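You operate a simulated robot arm through the tools that you are given. There is no shell and no other tool.

You are at the controls of a simulated robot arm. One attempt, no reset.

TASK
Fit the rough slat in the centre pockets, clip it and sand it.
Fine: sand the rough patch off once the clip is on; the sanding block goes back where it lay. What is to be rubbed or washed off counts as gone when no trace of it is left.

Only the result counts: the job must be done as asked and must still hold three seconds after the hand-in. Knocking over, shifting, dropping, spilling or breaking anything else fails it.

THE ROBOT
A 7-joint arm with a two-finger gripper, fixed in place. Base frame: the origin is on the floor under the middle of its stand, x ahead of it, y to its left, z up; the work surface is at about z = 860. Units: mm, degrees, N and s.
With the tool pointing down near the work surface it reaches from about 360 to 780 mm from the base axis. Its first joint turns from -143.0 to 143.0 degrees. Payload 2.45 kg.
Tool frame: the origin (TCP) lies between the finger pads and is the grasp point; the fingertips stand 26 mm ahead of it; z points along the fingers, y is the line along which they close. The gripper opens to 96 mm; its body begins 69 mm behind the TCP.
Orientation is that of the tool frame in the base frame, as [roll, pitch, yaw] about the fixed x, y, z axes, in that order (R = Rz(yaw) Ry(pitch) Rx(roll)). With the fingers straight down and closing along the base's y, the tool's x points along the base's -x, its y along +y and its z along -z.

THE INTERFACE
- The arm moves only by the tool jog_arm. Its argument "series" is a list of rows, each a list of 3 entries, a list of its own where there are three numbers: the turn, a rotation vector about the base's x, y, z in degrees, then the shift along the base's x, y, z in mm, then the gripper command, from -1 (shut) to 1 (fully open), values between in proportion. In form: [[[rx, ry, rz], [x, y, z], claw], ...]. A call has 1 to 20 rows; each row shifts and turns the commanded pose from where the row before left it. Rows are played at 5 a second. More than 50 mm and 8.6 degrees between two rows, or a gripper value outside its range, and nothing of the call is played. A pose out of reach is approached as far as the arm can. The call stops where the force on the tool passes 40 N (or 10 N more than at its start, if that is more) or the arm is blocked; 0.2 s more then pass. The fingers move at their own pace (about 50 mm/s each) and stop on an object; they squeeze with about 26 N. The grip force told is the motor's: it shows also when the fingers shut on nothing. Time passes only in rows, and 0.2 s behind the last, so rows that do not move let the fingers close. The reply holds the time, the measured pose of the TCP, the force on the tool along the base axes, the opening and the grip force, in the units named above and with some noise, with the torque about the TCP (base axes, N m) and any sound that the robot's microphone picked up.
- Cameras (640 x 400 px; columns grow to the right, rows downward): "scene" is fixed at [53, 650.5, 1466]; the picture's right is [-0.40, -0.92, 0.00], its down [-0.74, 0.33, -0.58] and it looks along [0.53, -0.23, -0.81] (base axes); focal length 214 px, centre (320, 200). "wrist" rides on the gripper at [82, 3, -98] in the tool frame; the picture's right is [-0.04, 1.00, 0.00], its down [-0.73, -0.03, -0.68] and it looks along [-0.68, -0.03, 0.73] (tool axes); focal length 256 px, centre (320, 200).
- camera(camera): a new picture of that camera. It takes no simulated time.
- raise_lower(by): slides the trunk up (or, below 0, down) by that many mm; the arm rides with it, the base frame stays. It gives what a move gives, with no picture.
- point_at(camera, pixels): there is no depth. For up to 12 entries [column, row, z] of the newest picture of that camera ("zoom" is the newest enlarged one), the place [x, y] in the base frame at which the ray of that pixel passes the height z, good to about 2 mm. It takes no simulated time.
- inspect(camera, box): a new picture of the part [left, top, right, bottom] of that camera's present view, enlarged. It takes no simulated time.
- job_done(): hands the job in; it is judged then, once.

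Open the gripper and draw the arm clear of the work before you hand the job in, unless the task says otherwise.

The tools are called by a JSON object that holds its "op" and its "data". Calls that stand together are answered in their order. jog_arm: Moves the arm, as the interface text tells. Its arguments: {"type":"object","properties":{"series":{"type":"array","items":{"type":"array"}}},"required":["series"]} The other tools are called the same way: raise_lower (by) moves the trunk up or down; camera (camera) takes a picture; point_at (camera, pixels) gives the place at which the rays of pixels pass given heights; inspect (camera, box) takes an enlarged picture of a part of a camera's view; job_done () hands the job in.

At the start:

```text
t: 0.0
tcp_pos: [424.3, 261.9, 1199.3]
orientation: [-180.0, 0.0, -180.0]
force: [-0.8, 0.3, -0.6]
torque: [0.01, -0.01, 0.02]
gripper_width: 96.0
finger_force: 0.1
trunk travel left (down, up): [-575.0, 65.0]
```

scene: 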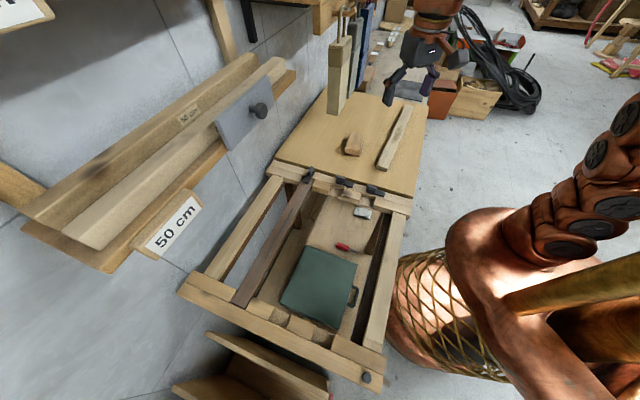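
wrist: 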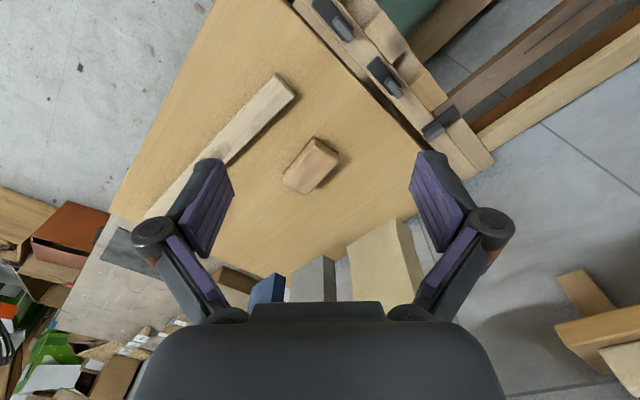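

I start by looking closer at the work area: the bench around (350,150) and the frame around (300,270) in the scene picture.

{"op": "inspect", "data": {"camera": "scene", "box": [270, 80, 430, 200]}}

{"op": "inspect", "data": {"camera": "scene", "box": [170, 160, 430, 390]}}

{"op": "inspect", "data": {"camera": "scene", "box": [310, 0, 470, 110]}}

```text
3.33 times, centred on (350, 140) of scene
```

zoom: 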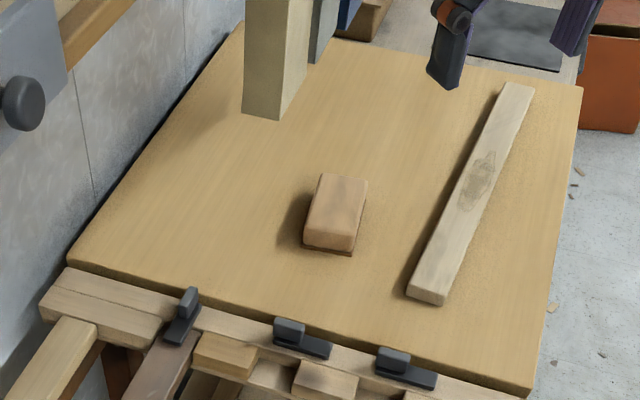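

```text
1.74 times, centred on (300, 275) of scene
```

zoom: 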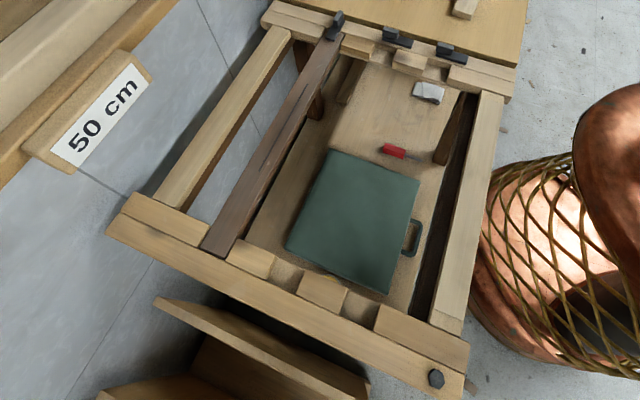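

```text
3.64 times, centred on (390, 55) of scene
```

zoom: 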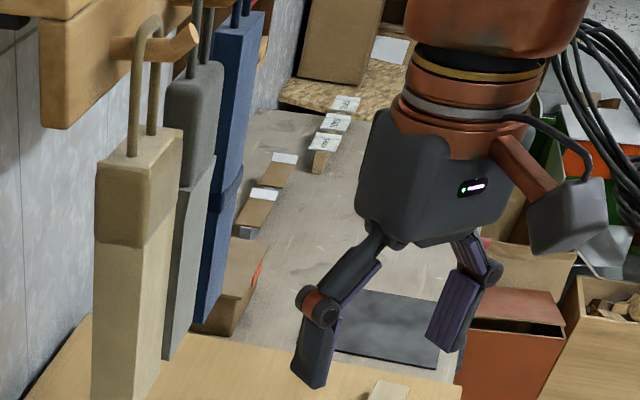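

The light slat with the rough patch lies on the bench near (395,137), the sanding block at (354,144), and three clips sit on the far rail at (307,175), (343,182), (374,190). I get their positions at guessed heights.

{"op": "camera", "data": {"camera": "scene"}}

{"op": "point_at", "data": {"camera": "scene", "pixels": [[407, 106, 880], [384, 168, 880], [354, 135, 880], [307, 175, 880], [343, 182, 880], [374, 190, 880], [261, 298, 860], [297, 315, 860], [325, 330, 860], [420, 200, 860], [190, 290, 860], [376, 380, 860]]}}

{"op": "inspect", "data": {"camera": "scene", "box": [260, 155, 420, 255]}}

{"op": "inspect", "data": {"camera": "scene", "box": [230, 280, 390, 390]}}

{"op": "inspect", "data": {"camera": "wrist", "box": [280, 0, 520, 150]}}

```text
taken
```

scene: 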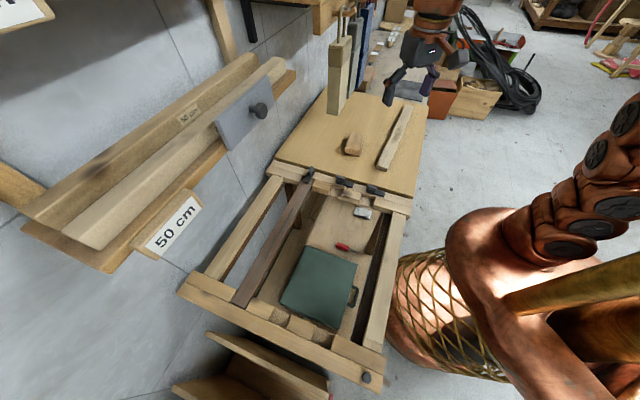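

```text
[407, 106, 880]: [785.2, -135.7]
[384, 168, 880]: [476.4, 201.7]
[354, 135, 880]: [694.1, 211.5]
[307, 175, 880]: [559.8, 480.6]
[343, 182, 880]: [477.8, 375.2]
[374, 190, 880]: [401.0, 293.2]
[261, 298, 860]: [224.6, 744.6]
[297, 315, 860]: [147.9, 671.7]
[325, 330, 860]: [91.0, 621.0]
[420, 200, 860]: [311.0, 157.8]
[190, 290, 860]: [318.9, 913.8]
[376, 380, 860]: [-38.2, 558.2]
```

```text
4.00 times, centred on (340, 205) of scene
```

zoom: 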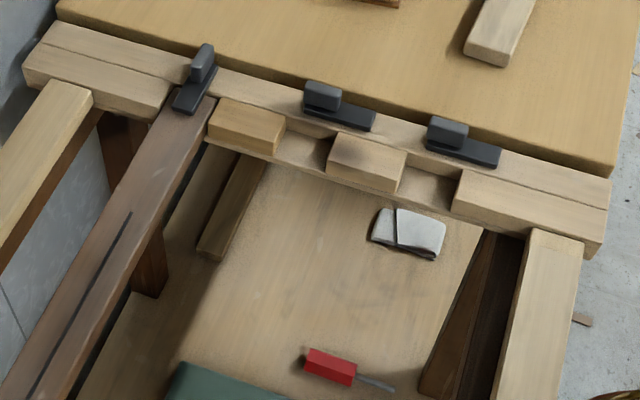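

```text
3.64 times, centred on (310, 335) of scene
```

zoom: 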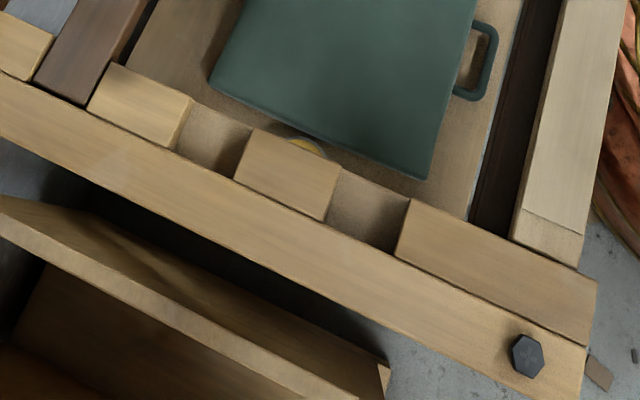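

```text
2.67 times, centred on (400, 75) of wrist
```

zoom: 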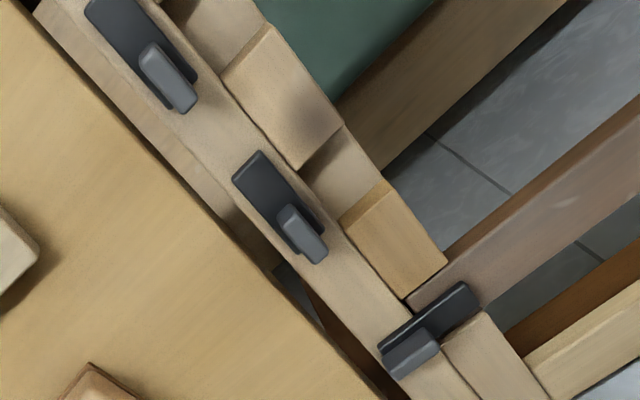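

The clips look like turn-buttons: the left one is turned over the dark slat, and the other two lie along the rail. I turn the tool by -45° (the rail/slat direction) and move over the frame, staying high, to get a wrist view.

{"op": "jog_arm", "data": {"series": [[[0, 0, -7.5], [-15, 28, 0], 1], [[0, 0, -7.5], [-15, 28, 0], 1], [[0, 0, -7.5], [-15, 28, 0], 1], [[0, 0, -7.5], [-15, 28, 0], 1], [[0, 0, -7.5], [-15, 28, 0], 1], [[0, 0, -7.5], [-15, 28, 0], 1], [[0, 0, 0], [0, 0, 0], 1]]}}

{"op": "camera", "data": {"camera": "wrist"}}

{"op": "camera", "data": {"camera": "scene"}}

```text
t: 1.6
tcp_pos: [333.0, 431.7, 1199.3]
orientation: [180.0, 0.1, 134.8]
force: [0.5, 0.2, -0.3]
torque: [-0.04, 0.0, 0.01]
gripper_width: 95.9
finger_force: 0.0
trunk travel left (down, up): [-575.0, 65.0]
```

```text
taken
```

wrist: 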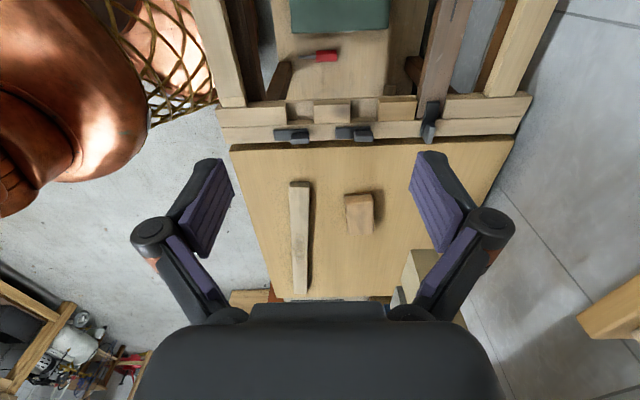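

```text
taken
```

scene: 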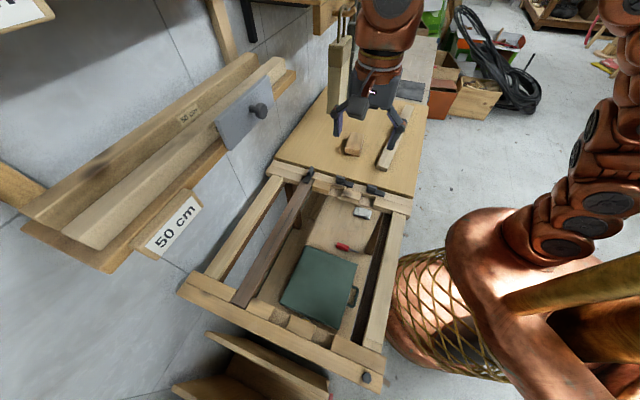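

The bench now lies square in the wrist view, with the clips at (293,135), (355,133) and (429,120). I zoom in and cross-check positions between the two cameras.

{"op": "inspect", "data": {"camera": "wrist", "box": [210, 60, 540, 300]}}

{"op": "inspect", "data": {"camera": "wrist", "box": [260, 80, 460, 160]}}

{"op": "point_at", "data": {"camera": "wrist", "pixels": [[291, 182, 880], [309, 182, 880], [294, 296, 880], [309, 296, 880], [360, 215, 880], [293, 135, 880], [355, 133, 880], [429, 120, 880], [233, 149, 860], [500, 138, 860]]}}

{"op": "point_at", "data": {"camera": "scene", "pixels": [[273, 160, 860], [415, 198, 860], [273, 160, 840], [415, 198, 840]]}}

```text
1.67 times, centred on (375, 180) of wrist
```

zoom: 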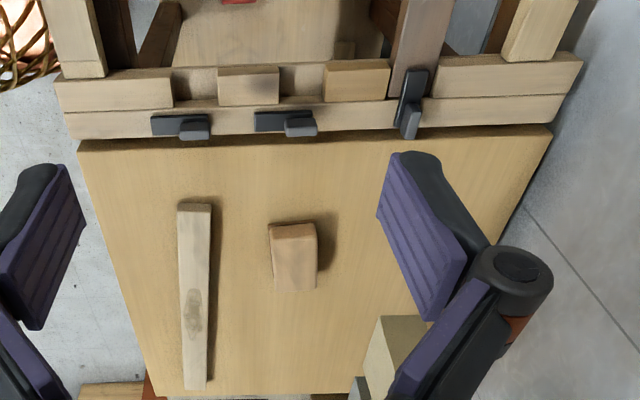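

```text
3.20 times, centred on (360, 120) of wrist
```

zoom: 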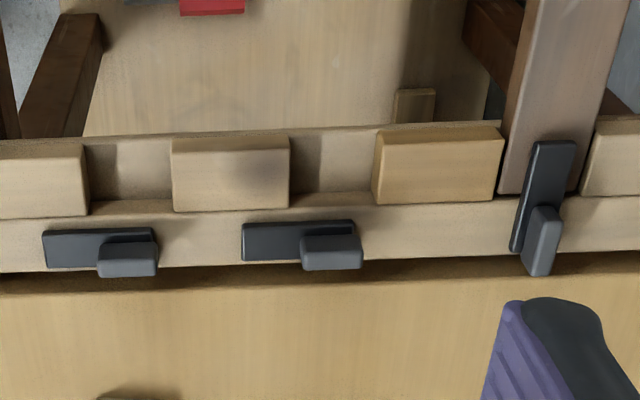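

```text
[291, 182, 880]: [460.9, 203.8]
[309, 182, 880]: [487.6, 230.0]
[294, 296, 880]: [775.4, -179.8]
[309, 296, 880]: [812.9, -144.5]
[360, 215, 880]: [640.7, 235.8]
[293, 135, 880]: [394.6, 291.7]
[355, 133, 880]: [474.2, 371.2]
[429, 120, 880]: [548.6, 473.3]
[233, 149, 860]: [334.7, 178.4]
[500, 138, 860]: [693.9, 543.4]
```

```text
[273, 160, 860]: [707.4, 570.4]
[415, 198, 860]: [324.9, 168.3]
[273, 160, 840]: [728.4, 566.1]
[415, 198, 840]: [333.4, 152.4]
```

The bench, rails and wrist view agree at a yaw of 45°. Before moving toward the near rail, I check where the lumber shelf and the hanging saw-like boards stand.

{"op": "point_at", "data": {"camera": "scene", "pixels": [[200, 205, 1000], [200, 205, 1100], [200, 205, 1200], [105, 270, 1000], [105, 270, 1100], [105, 270, 1200], [337, 110, 900], [337, 110, 950], [337, 110, 1000], [275, 115, 1100], [275, 115, 1200], [262, 110, 1200]]}}

{"op": "point_at", "data": {"camera": "wrist", "pixels": [[580, 315, 1000], [580, 315, 1100], [580, 315, 1200], [410, 250, 1000], [410, 250, 950], [410, 250, 900]]}}

```text
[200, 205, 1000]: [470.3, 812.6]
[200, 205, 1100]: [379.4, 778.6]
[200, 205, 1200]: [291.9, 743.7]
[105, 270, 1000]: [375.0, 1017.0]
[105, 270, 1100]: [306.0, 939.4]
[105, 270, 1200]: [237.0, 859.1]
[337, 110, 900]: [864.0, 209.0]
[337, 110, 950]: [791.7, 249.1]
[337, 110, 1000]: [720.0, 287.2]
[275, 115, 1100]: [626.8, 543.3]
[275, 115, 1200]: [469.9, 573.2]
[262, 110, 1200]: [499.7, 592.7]
```

```text
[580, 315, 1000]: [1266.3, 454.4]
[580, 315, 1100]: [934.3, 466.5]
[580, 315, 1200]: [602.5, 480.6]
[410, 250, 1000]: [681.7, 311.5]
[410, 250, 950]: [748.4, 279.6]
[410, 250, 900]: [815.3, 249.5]
```

The shelf is well beyond x+y≈1150, so I can go over the near rail. I move the TCP to about (170,640) at the same height to look at the near pockets.

{"op": "jog_arm", "data": {"series": [[[0, 0, 0], [-20, 26, 0], 1], [[0, 0, 0], [-20, 26, 0], 1], [[0, 0, 0], [-20, 26, 0], 1], [[0, 0, 0], [-20, 26, 0], 1], [[0, 0, 0], [-20, 26, 0], 1], [[0, 0, 0], [-20, 26, 0], 1], [[0, 0, 0], [-20, 26, 0], 1], [[0, 0, 0], [-20, 26, 0], 1], [[0, 0, 0], [0, 0, 0], 1]]}}

{"op": "camera", "data": {"camera": "wrist"}}

{"op": "camera", "data": {"camera": "scene"}}

```text
t: 3.6
tcp_pos: [191.6, 595.4, 1153.6]
orientation: [179.9, 0.0, 135.0]
force: [-1.0, 0.5, 0.1]
torque: [-0.01, -0.03, 0.0]
gripper_width: 95.9
finger_force: 0.0
out of reach, approached as far as the arm can: row 5, 6, 7, 8
trunk travel left (down, up): [-575.0, 65.0]
```

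```text
taken
```

wrist: 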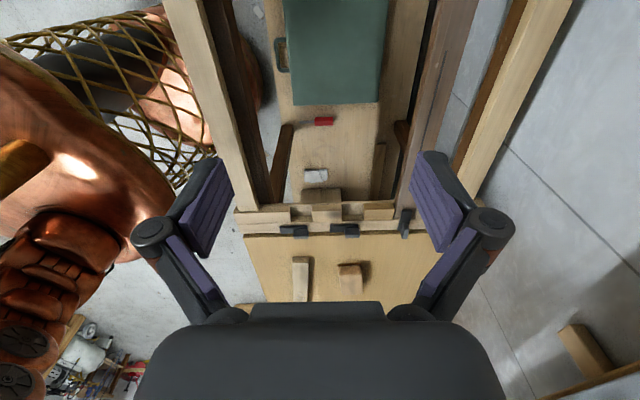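

```text
taken
```

scene: 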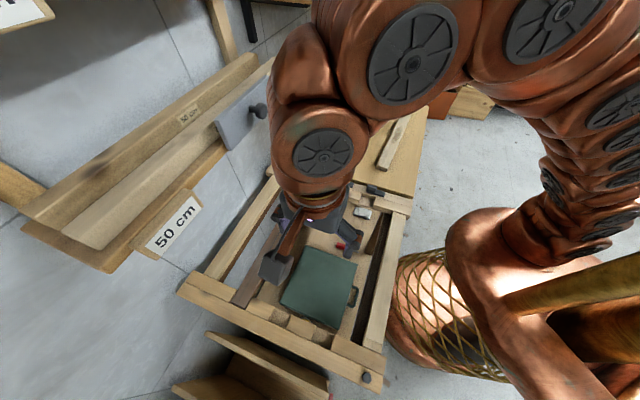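

The full reach at this height stops at (192,595). I instead turn to +45° (camera looking along the rail) and pull back to about (20,480), which puts the near rail in view.

{"op": "jog_arm", "data": {"series": [[[0, 0, 7.5], [-14, -9.5, 0], 1], [[0, 0, 7.5], [-14, -9.5, 0], 1], [[0, 0, 7.5], [-14, -9.5, 0], 1], [[0, 0, 7.5], [-14, -9.5, 0], 1], [[0, 0, 7.5], [-14, -9.5, 0], 1], [[0, 0, 7.5], [-14, -9.5, 0], 1], [[0, 0, 7.5], [-14, -9.5, 0], 1], [[0, 0, 7.5], [-14, -9.5, 0], 1], [[0, 0, 7.5], [-14, -9.5, 0], 1], [[0, 0, 7.5], [-14, -9.5, 0], 1], [[0, 0, 7.5], [-14, -9.5, 0], 1], [[0, 0, 7.5], [-14, -9.5, 0], 1], [[0, 0, 0], [0, 0, 0], 1]]}}

{"op": "camera", "data": {"camera": "wrist"}}

{"op": "camera", "data": {"camera": "scene"}}

```text
t: 6.6
tcp_pos: [63.5, 488.1, 1125.8]
orientation: [179.4, -5.8, -139.9]
force: [0.1, 0.5, 0.6]
torque: [0.02, 0.01, 0.02]
gripper_width: 96.2
finger_force: 0.1
trunk travel left (down, up): [-575.0, 65.0]
stopped in row 13: the arm was blocked; the commanded pose is now the measured one
```

```text
taken
```

wrist: 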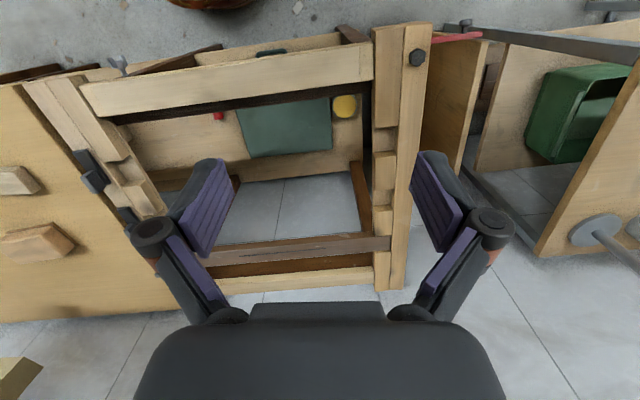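

```text
taken
```

scene: 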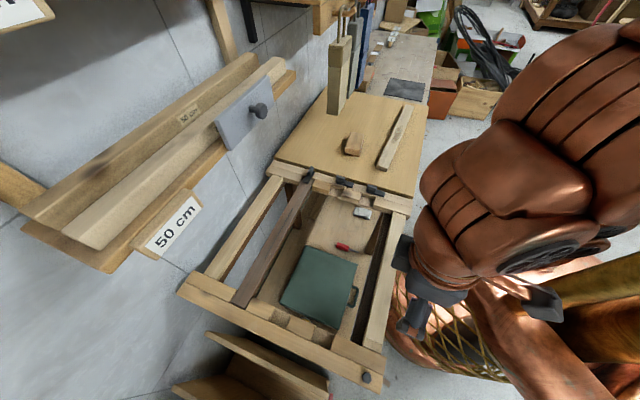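

The arm stopped at a joint limit but the near rail is in view at columns 375–425, rows 25–290. I zoom in on both views.

{"op": "inspect", "data": {"camera": "wrist", "box": [340, 20, 450, 290]}}

{"op": "inspect", "data": {"camera": "wrist", "box": [350, 120, 450, 270]}}

{"op": "inspect", "data": {"camera": "scene", "box": [250, 285, 350, 360]}}

{"op": "inspect", "data": {"camera": "scene", "box": [295, 160, 395, 220]}}

{"op": "inspect", "data": {"camera": "scene", "box": [330, 90, 430, 180]}}

```text
1.48 times, centred on (395, 155) of wrist
```

zoom: 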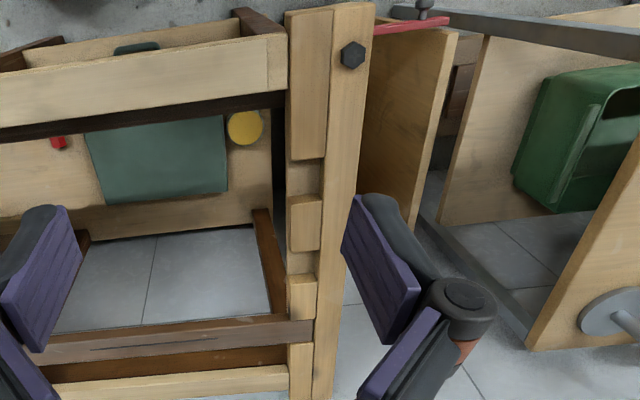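

```text
2.67 times, centred on (400, 195) of wrist
```

zoom: 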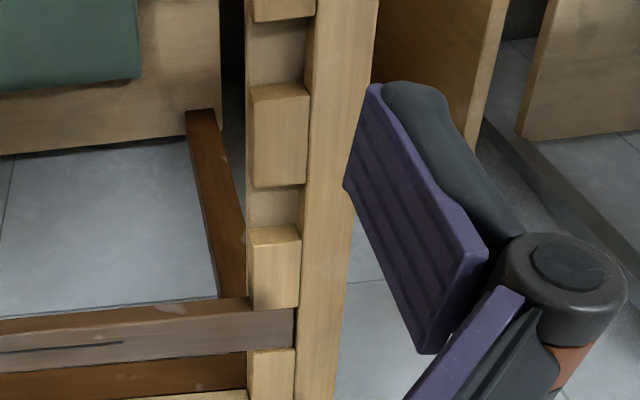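

```text
5.33 times, centred on (300, 322) of scene
```

zoom: 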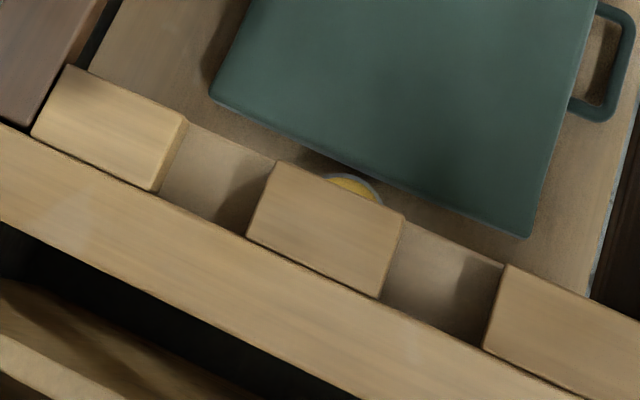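

```text
6.40 times, centred on (345, 190) of scene
```

zoom: 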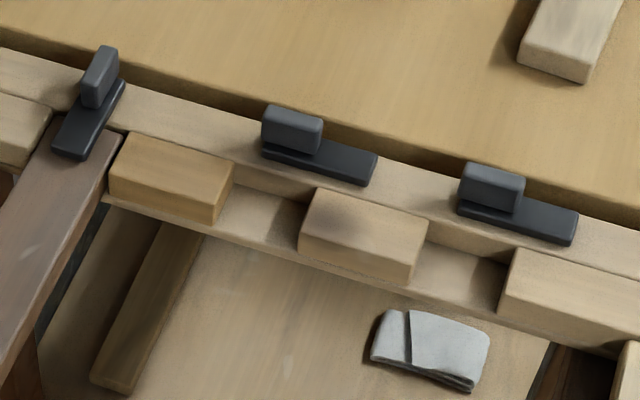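

```text
4.44 times, centred on (380, 135) of scene
```

zoom: 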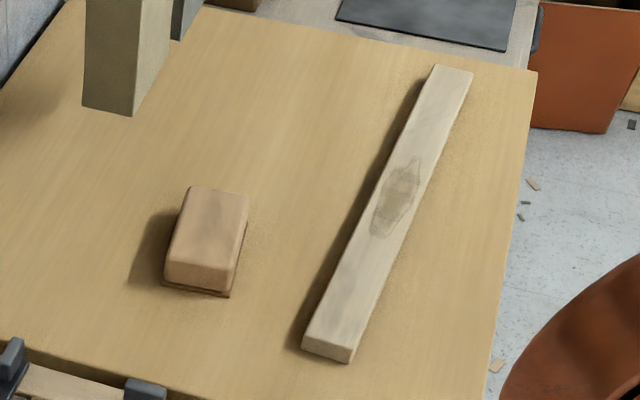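

I zoom tighter on the centre pocket of each rail in the scene view, near (288,318) and (343,195), to read edges precisely.

{"op": "inspect", "data": {"camera": "scene", "box": [268, 300, 308, 330]}}

{"op": "point_at", "data": {"camera": "zoom", "pixels": [[320, 200, 860], [320, 200, 880]]}}

{"op": "inspect", "data": {"camera": "scene", "box": [323, 178, 363, 208]}}

{"op": "point_at", "data": {"camera": "zoom", "pixels": [[320, 200, 860], [320, 200, 880]]}}

```text
13.33 times, centred on (288, 315) of scene
```

zoom: 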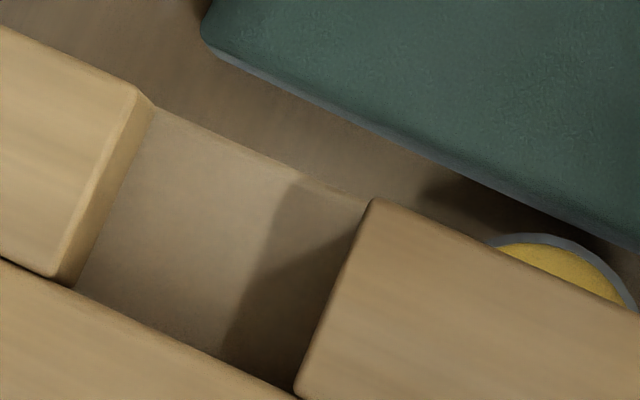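

```text
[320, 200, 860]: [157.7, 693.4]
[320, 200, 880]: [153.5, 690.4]
```

```text
13.33 times, centred on (343, 193) of scene
```

zoom: 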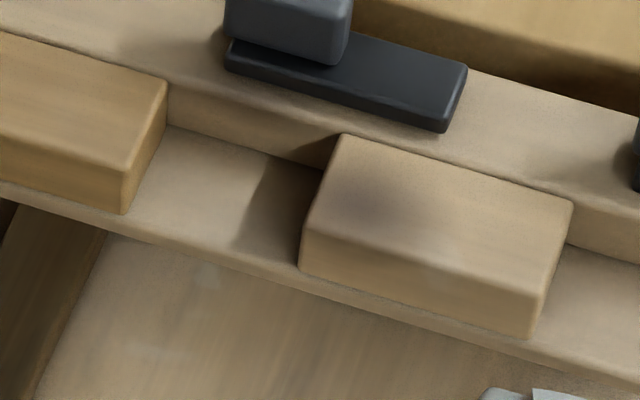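

```text
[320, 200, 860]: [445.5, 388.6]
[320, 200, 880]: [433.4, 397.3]
```

I triangulate the near-rail block corners using both cameras at several heights.

{"op": "point_at", "data": {"camera": "scene", "pixels": [[274.1, 306.9, 860], [274.1, 306.9, 880], [274.1, 306.9, 900], [268.1, 320.9, 860], [268.1, 320.9, 880], [268.1, 320.9, 900], [291.9, 315, 860], [291.9, 315, 880], [291.9, 315, 900], [286.1, 329.5, 860], [286.1, 329.5, 880], [286.1, 329.5, 900]]}}

{"op": "point_at", "data": {"camera": "wrist", "pixels": [[373.8, 211.9, 860], [373.8, 211.9, 880], [373.8, 211.9, 900], [392.9, 209.2, 860], [392.9, 209.2, 880], [392.9, 209.2, 900], [374.5, 190.1, 860], [374.5, 190.1, 880], [374.5, 190.1, 900], [394.4, 189.8, 860], [394.4, 189.8, 880], [394.4, 189.8, 900]]}}

```text
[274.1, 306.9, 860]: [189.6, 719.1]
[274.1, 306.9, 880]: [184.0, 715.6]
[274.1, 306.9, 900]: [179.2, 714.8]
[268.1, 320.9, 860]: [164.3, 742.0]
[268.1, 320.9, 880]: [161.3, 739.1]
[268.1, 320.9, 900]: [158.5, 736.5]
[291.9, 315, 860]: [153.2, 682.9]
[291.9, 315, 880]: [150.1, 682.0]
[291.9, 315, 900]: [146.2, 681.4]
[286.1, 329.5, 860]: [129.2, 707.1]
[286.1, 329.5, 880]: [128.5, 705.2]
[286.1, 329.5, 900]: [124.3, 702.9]
```

```text
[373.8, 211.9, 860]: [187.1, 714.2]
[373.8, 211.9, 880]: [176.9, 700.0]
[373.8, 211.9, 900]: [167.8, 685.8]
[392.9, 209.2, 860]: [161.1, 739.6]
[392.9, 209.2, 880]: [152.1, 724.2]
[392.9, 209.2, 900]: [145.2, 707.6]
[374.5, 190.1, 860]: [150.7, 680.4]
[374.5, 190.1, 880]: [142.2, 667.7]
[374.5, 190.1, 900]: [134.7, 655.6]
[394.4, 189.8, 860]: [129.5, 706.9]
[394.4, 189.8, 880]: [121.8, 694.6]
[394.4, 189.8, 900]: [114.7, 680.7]
```

The near-rail block tops lie at z≈860. Now the same for the far-rail pocket corners and the clips from the scene picture.

{"op": "point_at", "data": {"camera": "scene", "pixels": [[331.5, 184.1, 860], [328.15, 190.9, 860], [344.7, 188.1, 860], [341.7, 195.1, 860], [328.15, 193.9, 840], [341.5, 198.25, 840], [331.5, 187.5, 840], [343.1, 190.6, 840], [331.5, 187.5, 845], [343.1, 190.6, 845]]}}

{"op": "inspect", "data": {"camera": "scene", "box": [375, 145, 415, 175]}}

{"op": "inspect", "data": {"camera": "scene", "box": [385, 95, 425, 125]}}

{"op": "inspect", "data": {"camera": "scene", "box": [335, 125, 375, 155]}}

{"op": "inspect", "data": {"camera": "scene", "box": [290, 165, 330, 195]}}

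```text
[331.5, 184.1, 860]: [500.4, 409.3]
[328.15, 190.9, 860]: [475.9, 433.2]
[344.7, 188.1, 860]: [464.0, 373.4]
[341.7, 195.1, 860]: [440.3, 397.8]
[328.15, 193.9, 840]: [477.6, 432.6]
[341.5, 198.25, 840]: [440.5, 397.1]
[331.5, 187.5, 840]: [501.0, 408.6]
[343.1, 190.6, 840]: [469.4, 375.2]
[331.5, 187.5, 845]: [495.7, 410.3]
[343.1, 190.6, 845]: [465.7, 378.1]
```

```text
13.33 times, centred on (395, 160) of scene
```

zoom: 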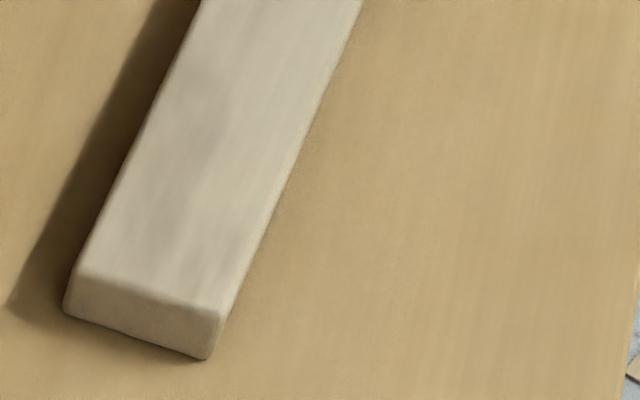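

```text
13.33 times, centred on (405, 110) of scene
```

zoom: 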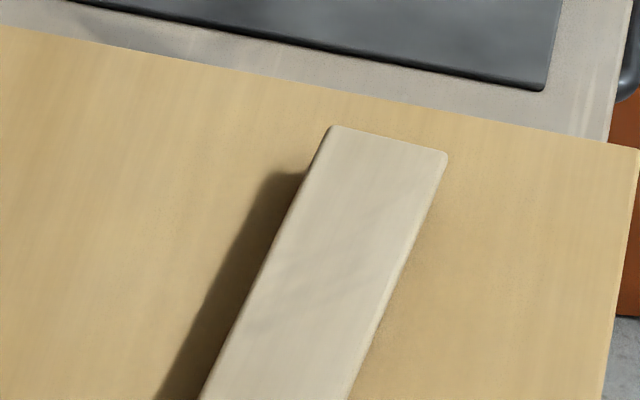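

```text
13.33 times, centred on (355, 140) of scene
```

zoom: 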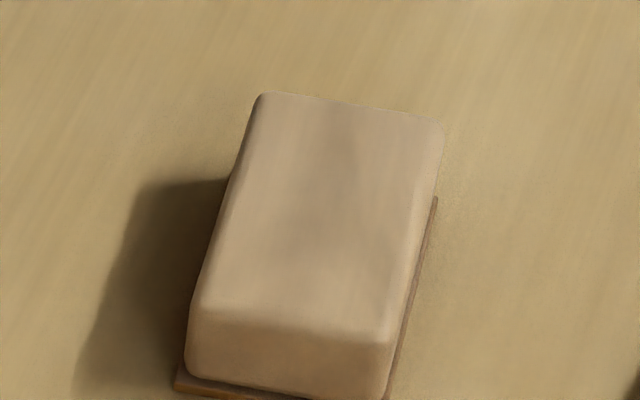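

```text
13.33 times, centred on (310, 180) of scene
```

zoom: 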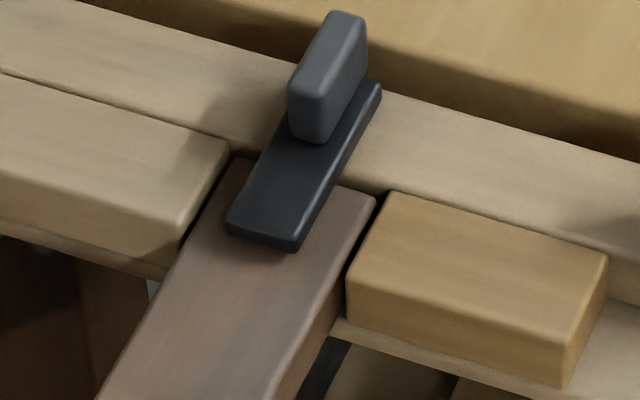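

I measure the slat's end corners (base at z=860, top at z=880) and the sanding block corners the same way.

{"op": "point_at", "data": {"camera": "scene", "pixels": [[376.85, 165.6, 880], [387.65, 168.4, 880], [375.7, 168.1, 860], [386.5, 172, 860], [405.98, 104.45, 880], [414.5, 106.5, 880], [350.65, 132.1, 890], [364, 134, 890], [345.6, 148.25, 890], [360.6, 150.9, 890], [344.1, 154.4, 860], [360, 155.5, 860]]}}

```text
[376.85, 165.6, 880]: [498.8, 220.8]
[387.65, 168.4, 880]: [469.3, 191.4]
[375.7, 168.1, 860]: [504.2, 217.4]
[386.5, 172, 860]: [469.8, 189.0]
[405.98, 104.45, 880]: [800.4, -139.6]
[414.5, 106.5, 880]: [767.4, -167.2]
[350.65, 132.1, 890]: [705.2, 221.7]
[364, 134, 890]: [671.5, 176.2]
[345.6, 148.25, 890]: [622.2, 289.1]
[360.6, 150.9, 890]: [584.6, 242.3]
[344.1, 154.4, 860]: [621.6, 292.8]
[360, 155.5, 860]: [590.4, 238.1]
```

The slat is about 468×43×20 mm, lying at -50.2° with its centre near (634,26), and the centre pockets run from about (482,391) to (146,724). I level the tool and move back to -45° above the far rail, lower down, for a close view of the clip and pocket.

{"op": "jog_arm", "data": {"series": [[[3.27, -4.82, 0], [10, 5, 10], 1], [[0, 0, -7], [20, 5, 10], 1], [[0, 0, -7], [25, 0, 0], 1], [[0, 0, -7], [25, 0, 0], 1], [[0, 0, -7], [25, 0, 0], 1], [[0, 0, -7], [25, 0, 0], 1], [[0, 0, -7], [25, 0, 0], 1], [[0, 0, -7], [25, 0, 0], 1], [[0, 0, -7], [25, 0, 0], 1], [[0, 0, -7], [25, 0, -10], 1], [[0, 0, -7], [25, 0, -20], 1], [[0, 0, -7], [25, 0, -30], 1], [[0, 0, -8.1], [25, 0, -40], 1], [[0, 0, 0], [0, 0, -30], 1], [[0, 0, 0], [0, 0, 0], 1]]}}

{"op": "camera", "data": {"camera": "wrist"}}

{"op": "camera", "data": {"camera": "scene"}}

```text
t: 9.8
tcp_pos: [365.6, 496.9, 1015.8]
orientation: [-179.9, 0.0, 135.2]
force: [0.2, -0.8, -0.7]
torque: [-0.01, -0.02, -0.03]
gripper_width: 95.9
finger_force: 0.0
trunk travel left (down, up): [-575.0, 65.0]
```

```text
taken
```

wrist: 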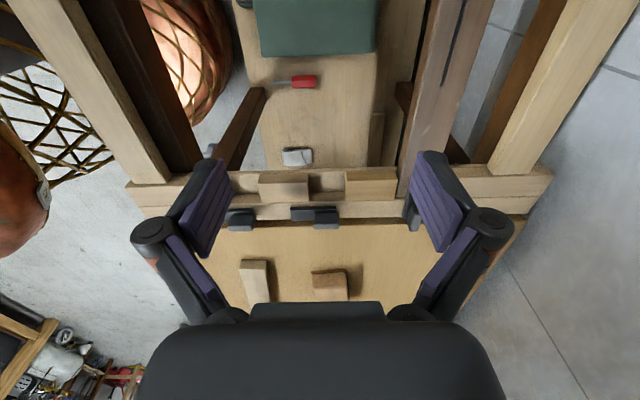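

```text
taken
```

scene: 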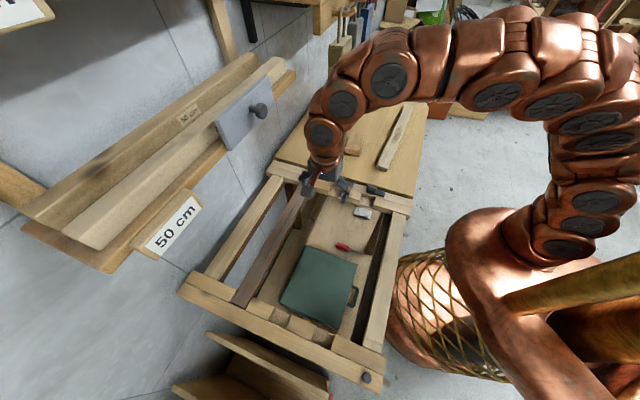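

The view is good: the centre pocket is at (327,185) and clip 2 at (315,215). I zoom in closely there.

{"op": "inspect", "data": {"camera": "wrist", "box": [285, 160, 365, 235]}}

{"op": "inspect", "data": {"camera": "wrist", "box": [220, 150, 440, 310]}}

```text
5.33 times, centred on (325, 198) of wrist
```

zoom: 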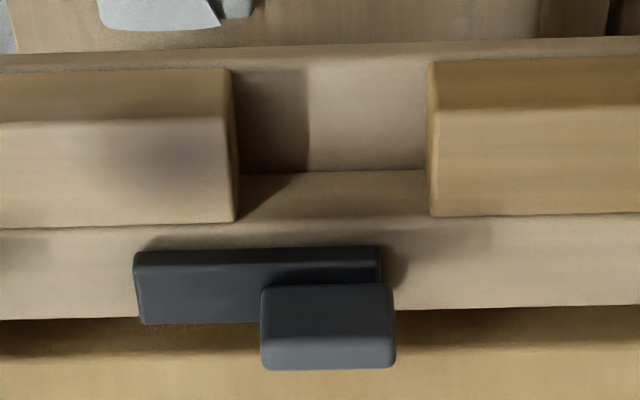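

```text
2.50 times, centred on (330, 230) of wrist
```

zoom: 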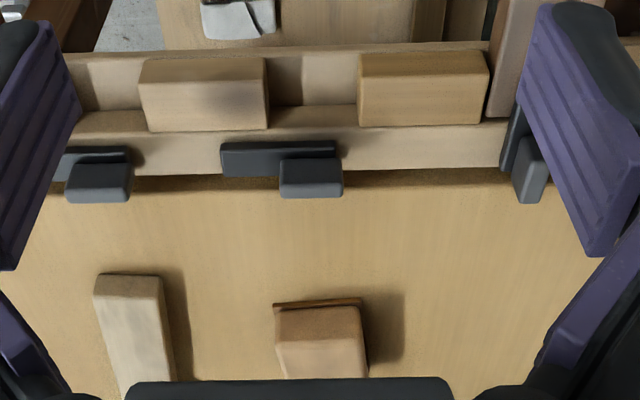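

I triangulate the clip's tab top (scene (340.8,176.3), wrist (326.5,226.9)) and read the pocket and bar corners from this closer view.

{"op": "point_at", "data": {"camera": "scene", "pixels": [[340.8, 176.25, 880], [340.8, 176.25, 890], [340.8, 176.25, 900], [336.25, 175.9, 890], [345.3, 177.2, 890]]}}

{"op": "point_at", "data": {"camera": "wrist", "pixels": [[326.5, 226.9, 880], [326.5, 226.9, 890], [326.5, 226.9, 900], [314.1, 226.9, 890], [339.1, 226.5, 890], [290.3, 207.4, 860], [336.3, 206.8, 860], [308.7, 202.3, 860], [346, 200.8, 860], [307.8, 183, 860], [345.3, 180.5, 860], [310, 192.5, 840]]}}

{"op": "point_at", "data": {"camera": "wrist", "pixels": [[344.5, 192.3, 840], [309.5, 173.8, 840], [345, 172.6, 840], [290.3, 221.5, 868], [336.3, 221, 868], [290.3, 209.8, 868], [336.3, 209.8, 868]]}}

```text
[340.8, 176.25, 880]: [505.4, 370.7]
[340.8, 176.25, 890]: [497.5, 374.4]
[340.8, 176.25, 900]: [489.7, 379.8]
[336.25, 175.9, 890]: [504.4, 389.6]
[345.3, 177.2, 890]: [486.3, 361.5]
```

```text
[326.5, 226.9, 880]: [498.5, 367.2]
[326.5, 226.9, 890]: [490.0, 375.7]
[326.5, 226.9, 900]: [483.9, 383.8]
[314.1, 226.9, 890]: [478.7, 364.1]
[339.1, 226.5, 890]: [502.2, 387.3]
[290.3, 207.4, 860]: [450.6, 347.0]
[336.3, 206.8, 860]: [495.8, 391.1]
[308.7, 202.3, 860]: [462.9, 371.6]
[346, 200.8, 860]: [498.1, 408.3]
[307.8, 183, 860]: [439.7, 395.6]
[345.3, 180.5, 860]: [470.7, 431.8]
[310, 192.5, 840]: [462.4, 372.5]
```

```text
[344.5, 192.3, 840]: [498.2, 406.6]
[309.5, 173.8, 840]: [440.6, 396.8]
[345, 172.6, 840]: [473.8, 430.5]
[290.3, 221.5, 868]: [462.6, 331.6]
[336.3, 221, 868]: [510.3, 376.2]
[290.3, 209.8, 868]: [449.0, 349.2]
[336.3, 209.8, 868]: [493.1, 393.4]
```

The geometry is now consistent in the frame's own axes: the centre pocket lies on x+y≈870.5, stops about 473 mm apart, and the clip's pivot under its tab is at about (494,376) with the tab top near z≈889. Next I go view the slat from above.

{"op": "jog_arm", "data": {"series": [[[0, 0, 0], [0, 0, 34], 1], [[0, 0, -0.5], [13, -28, 0], 1], [[0, 0, -0.5], [13, -28, 0], 1], [[0, 0, -0.5], [13, -28, 0], 1], [[0, 0, -0.5], [13, -28, 0], 1], [[0, 0, -0.5], [13, -28, 0], 1], [[0, 0, -0.5], [13, -28, 0], 1], [[0, 0, -0.5], [13, -28, 0], 1], [[0, 0, -0.5], [13, -28, 0], 1], [[0, 0, -0.5], [13, -28, 0], 1], [[0, 0, -0.5], [13, -28, 0], 1], [[0, 0, -0.4], [13, -28, 0], 1], [[0, 0, 0], [11, -29, 0], 1], [[0, 0, 0], [0, 0, 0], 1]]}}

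{"op": "camera", "data": {"camera": "wrist"}}

{"op": "camera", "data": {"camera": "scene"}}

```text
t: 12.8
tcp_pos: [520.9, 159.9, 1049.4]
orientation: [-180.0, 0.1, 129.8]
force: [-0.5, 0.5, -0.1]
torque: [0.0, 0.03, -0.01]
gripper_width: 96.0
finger_force: 0.2
trunk travel left (down, up): [-575.0, 65.0]
```

```text
taken
```

wrist: 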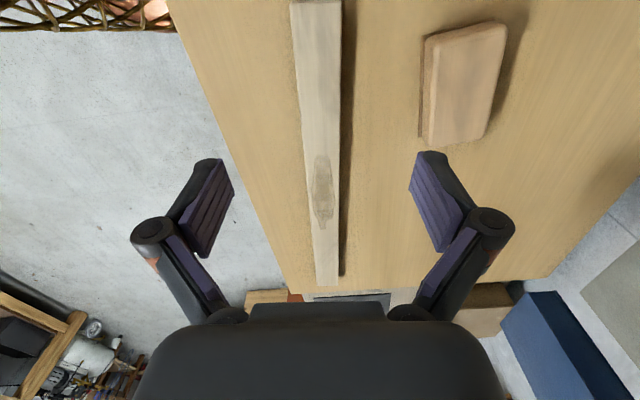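

```text
taken
```

scene: 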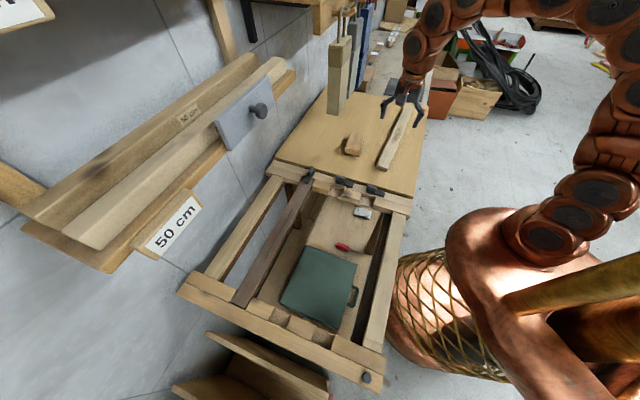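

The slat runs from (316,2) to (327,285) with the rough patch around (322,190), and the whole sanding block is in view. I zoom on the slat's edges and the block.

{"op": "inspect", "data": {"camera": "wrist", "box": [280, 0, 360, 50]}}

{"op": "inspect", "data": {"camera": "wrist", "box": [285, 130, 365, 180]}}

{"op": "inspect", "data": {"camera": "wrist", "box": [295, 250, 375, 300]}}

{"op": "inspect", "data": {"camera": "wrist", "box": [400, 10, 520, 160]}}

```text
8.00 times, centred on (320, 25) of wrist
```

zoom: 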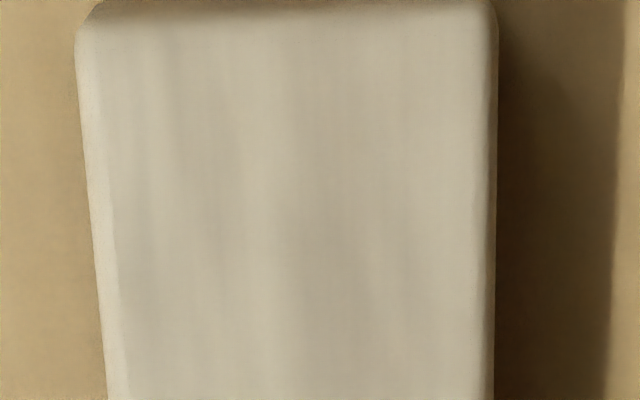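

```text
8.00 times, centred on (325, 155) of wrist
```

zoom: 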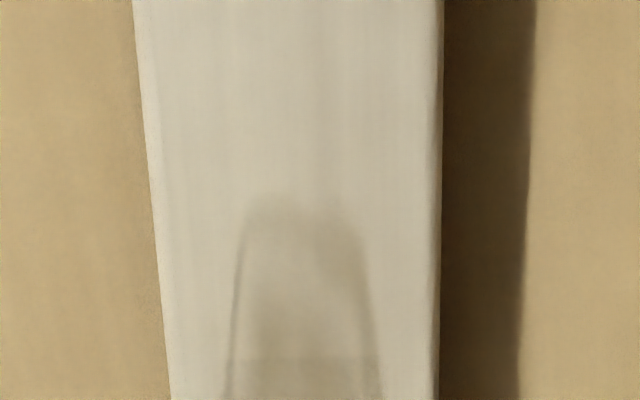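

```text
8.00 times, centred on (335, 275) of wrist
```

zoom: 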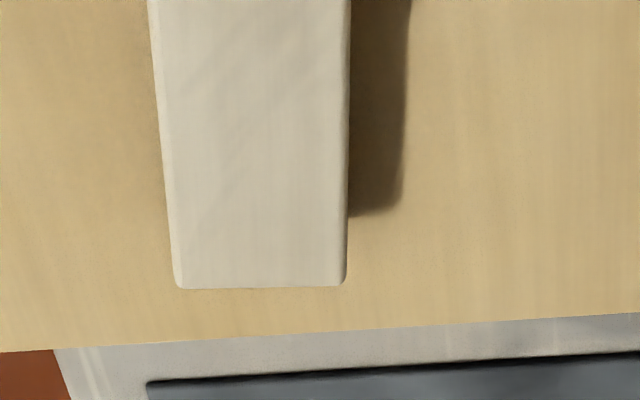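

```text
2.67 times, centred on (460, 85) of wrist
```

zoom: 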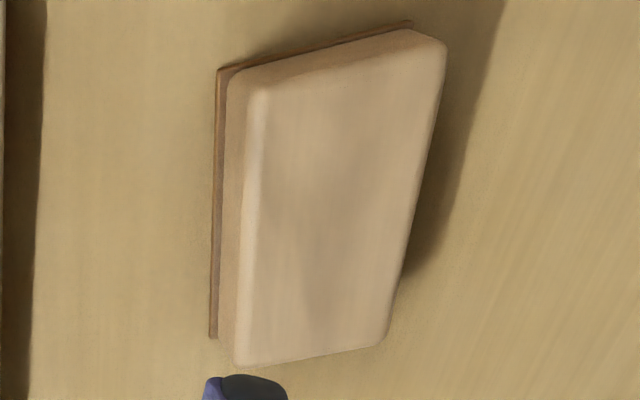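

I convert these edge pixels to positions at the slat's top height.

{"op": "point_at", "data": {"camera": "wrist", "pixels": [[293.1, 12.5, 880], [342, 12.5, 880], [305, 155, 880], [340.1, 155, 880], [317.25, 280, 880], [338.4, 280, 880], [291, 1, 880], [342, 1, 880], [317.2, 285.9, 880], [338.3, 285.6, 880], [312, 156, 880], [323, 226, 880]]}}

{"op": "point_at", "data": {"camera": "wrist", "pixels": [[423, 35.6, 860], [420, 136.5, 860], [495, 18.5, 860], [435.5, 41, 890], [431, 144, 890], [505.5, 25, 890], [484, 137, 890]]}}

```text
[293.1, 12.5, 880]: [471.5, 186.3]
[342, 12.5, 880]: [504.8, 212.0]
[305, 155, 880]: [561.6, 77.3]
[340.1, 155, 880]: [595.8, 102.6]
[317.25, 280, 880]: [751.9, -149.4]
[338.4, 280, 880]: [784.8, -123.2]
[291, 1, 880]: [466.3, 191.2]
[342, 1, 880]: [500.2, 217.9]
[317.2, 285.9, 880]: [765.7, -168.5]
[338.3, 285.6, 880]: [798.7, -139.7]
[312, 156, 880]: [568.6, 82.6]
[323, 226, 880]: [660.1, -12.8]
```

```text
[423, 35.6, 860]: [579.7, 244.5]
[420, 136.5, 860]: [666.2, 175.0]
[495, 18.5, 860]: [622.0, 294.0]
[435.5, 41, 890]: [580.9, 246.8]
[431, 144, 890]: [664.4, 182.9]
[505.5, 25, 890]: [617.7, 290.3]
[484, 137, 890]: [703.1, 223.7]
```

The slat centre is (633.3,25.8) at -50.2°, which matches the current tool yaw. I move over it and descend to z≈940 with the fingers open.

{"op": "jog_arm", "data": {"series": [[[0, 0, 0], [28, -33.5, 0], 1], [[0, 0, 0], [28, -33.5, 0], 1], [[0, 0, 0], [28, -33.5, 0], 1], [[0, 0, 0], [28.4, -33.6, 0], 1], [[0, 0, 0], [0, 0, -30], 1], [[0, 0, 0], [0, 0, -30], 1], [[0, 0, 0], [0, 0, -30], 1], [[0, 0, 0], [0, 0, -19], 1], [[0, 0, 0], [0, 0, 0], 1], [[0, 0, 0], [0, 0, 0], 1]]}}

{"op": "camera", "data": {"camera": "wrist"}}

{"op": "camera", "data": {"camera": "scene"}}

```text
t: 15.0
tcp_pos: [633.8, 26.9, 940.8]
orientation: [-179.9, 0.2, 129.8]
force: [-0.1, 0.4, 0.2]
torque: [0.01, -0.05, -0.03]
gripper_width: 95.8
finger_force: 0.1
trunk travel left (down, up): [-575.0, 65.0]
```

```text
taken
```

wrist: 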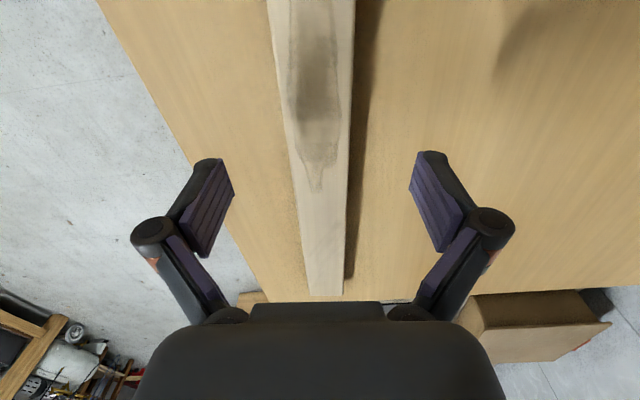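

```text
taken
```

scene: 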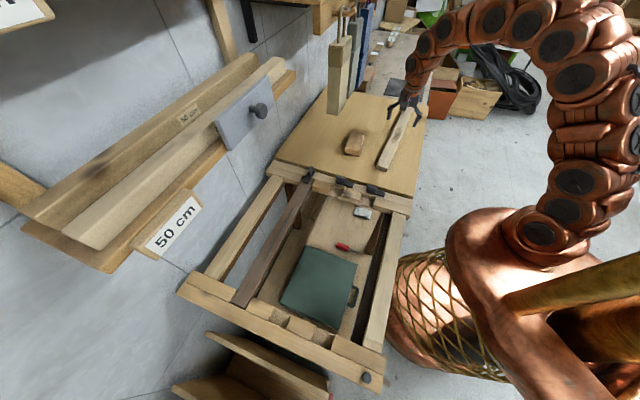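

The slat is centred between the fingers (columns 290–350 against fingers at 230 and 410). I descend to TCP z≈889, keeping the tips a few millimetres above the bench.

{"op": "jog_arm", "data": {"series": [[[0, 0, 0], [0, -0.5, -20], 1], [[0, 0, 0], [0, -0.5, -15], 1], [[0, 0, 0], [0, 0, -10], 1], [[0, 0, 0], [0, 0, -4], 1], [[0, 0, 0], [0, 0, -3], 1], [[0, 0, 0], [0, 0, 0], 1]]}}

{"op": "camera", "data": {"camera": "wrist"}}

{"op": "inspect", "data": {"camera": "scene", "box": [370, 80, 440, 150]}}

```text
t: 16.4
tcp_pos: [632.2, 25.8, 889.1]
orientation: [-179.8, 0.0, 129.9]
force: [0.4, 0.2, 0.4]
torque: [0.03, -0.01, 0.04]
gripper_width: 95.9
finger_force: 0.0
trunk travel left (down, up): [-575.0, 65.0]
```

```text
taken
```

wrist: 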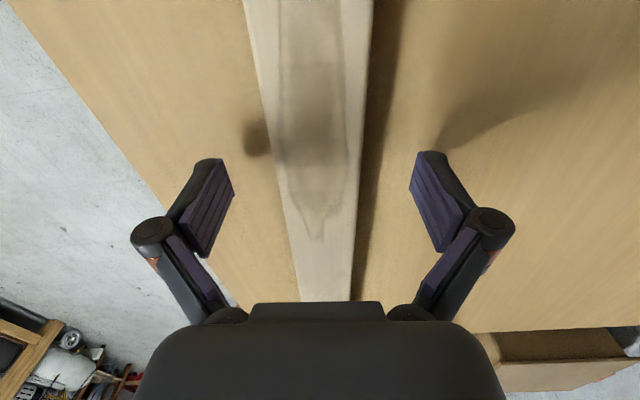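

```text
5.71 times, centred on (405, 115) of scene
```

zoom: 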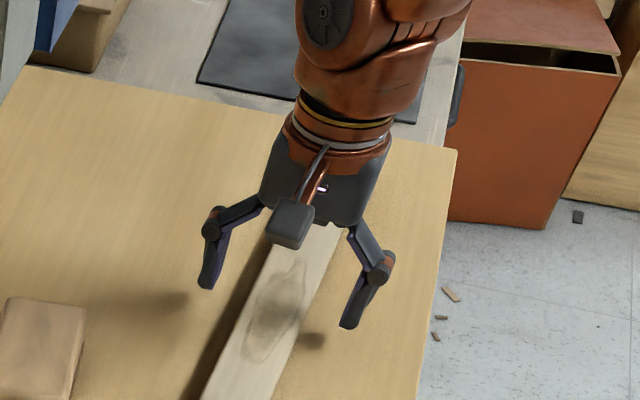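

The fingers straddle the slat at z=889. I close the gripper and wait for it to hold.

{"op": "jog_arm", "data": {"series": [[[0, 0, 0], [0, 0, 0], -1], [[0, 0, 0], [0, 0, 0], -1], [[0, 0, 0], [0, 0, 0], -1], [[0, 0, 0], [0, 0, 0], -1], [[0, 0, 0], [0, 0, 0], -1], [[0, 0, 0], [0, 0, 0], -1]]}}

{"op": "camera", "data": {"camera": "wrist"}}

{"op": "inspect", "data": {"camera": "scene", "box": [370, 80, 440, 150]}}

```text
t: 17.8
tcp_pos: [632.4, 25.4, 888.7]
orientation: [-180.0, 0.0, 129.8]
force: [0.6, -1.1, -0.3]
torque: [0.01, -0.02, 0.0]
gripper_width: 44.5
finger_force: 26.5
trunk travel left (down, up): [-575.0, 65.0]
```

```text
taken
```

wrist: 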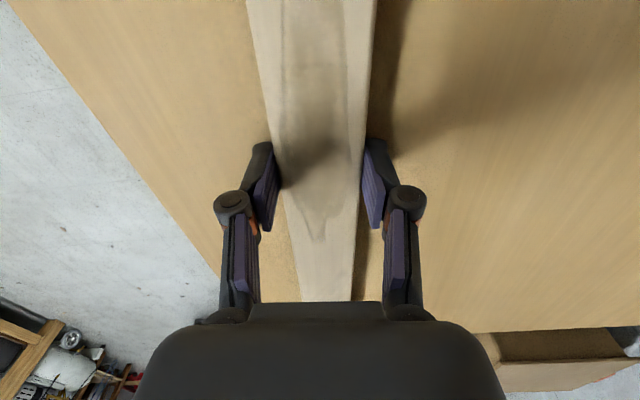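

```text
5.71 times, centred on (405, 115) of scene
```

zoom: 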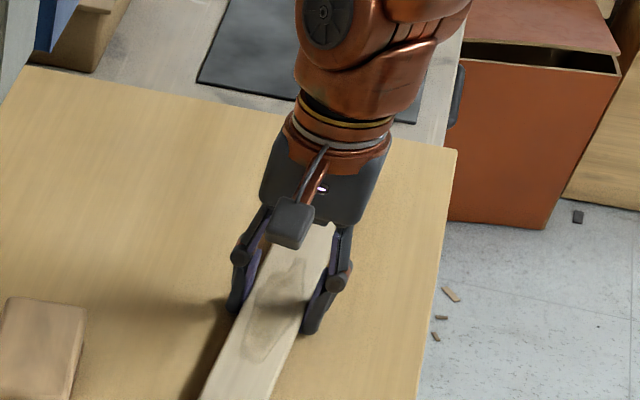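

The slat is held: opening 44.5 mm, grip 26.5 N. I lift it slowly by 40 mm and check it stays level.

{"op": "jog_arm", "data": {"series": [[[0, 0, 0], [0, 0, 5], -1], [[0, 0, 0], [0, 0, 10], -1], [[0, 0, 0], [0, 0, 12], -1], [[0, 0, 0], [0, 0, 13], -1], [[0, 0, 0], [0, 0, 0], -1]]}}

{"op": "camera", "data": {"camera": "wrist"}}

{"op": "inspect", "data": {"camera": "scene", "box": [330, 80, 450, 180]}}

```text
t: 19.0
tcp_pos: [633.1, 25.2, 928.7]
orientation: [-180.0, 0.0, 129.8]
force: [-0.6, -0.1, -2.4]
torque: [0.02, 0.04, 0.01]
gripper_width: 44.6
finger_force: 25.8
trunk travel left (down, up): [-575.0, 65.0]
```

```text
taken
```

wrist: 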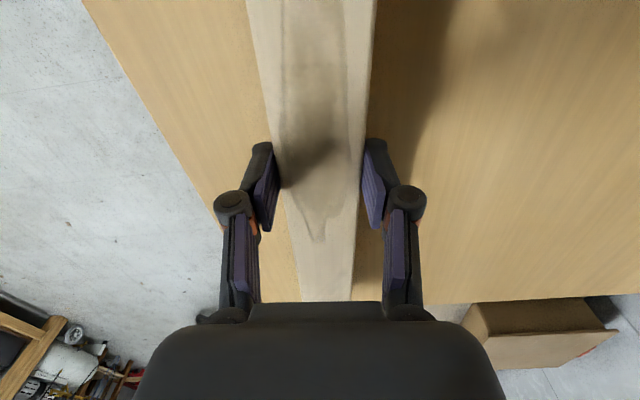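

```text
4.00 times, centred on (390, 130) of scene
```

zoom: 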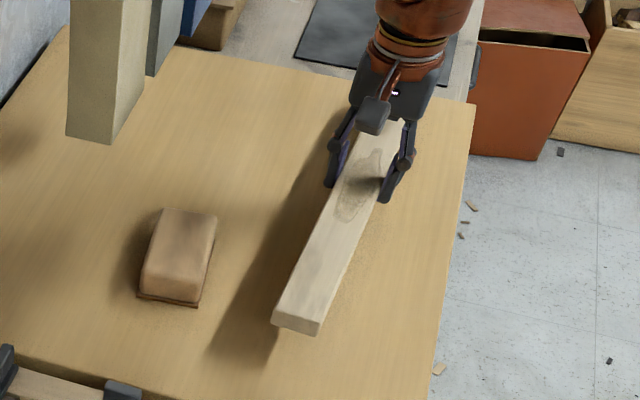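

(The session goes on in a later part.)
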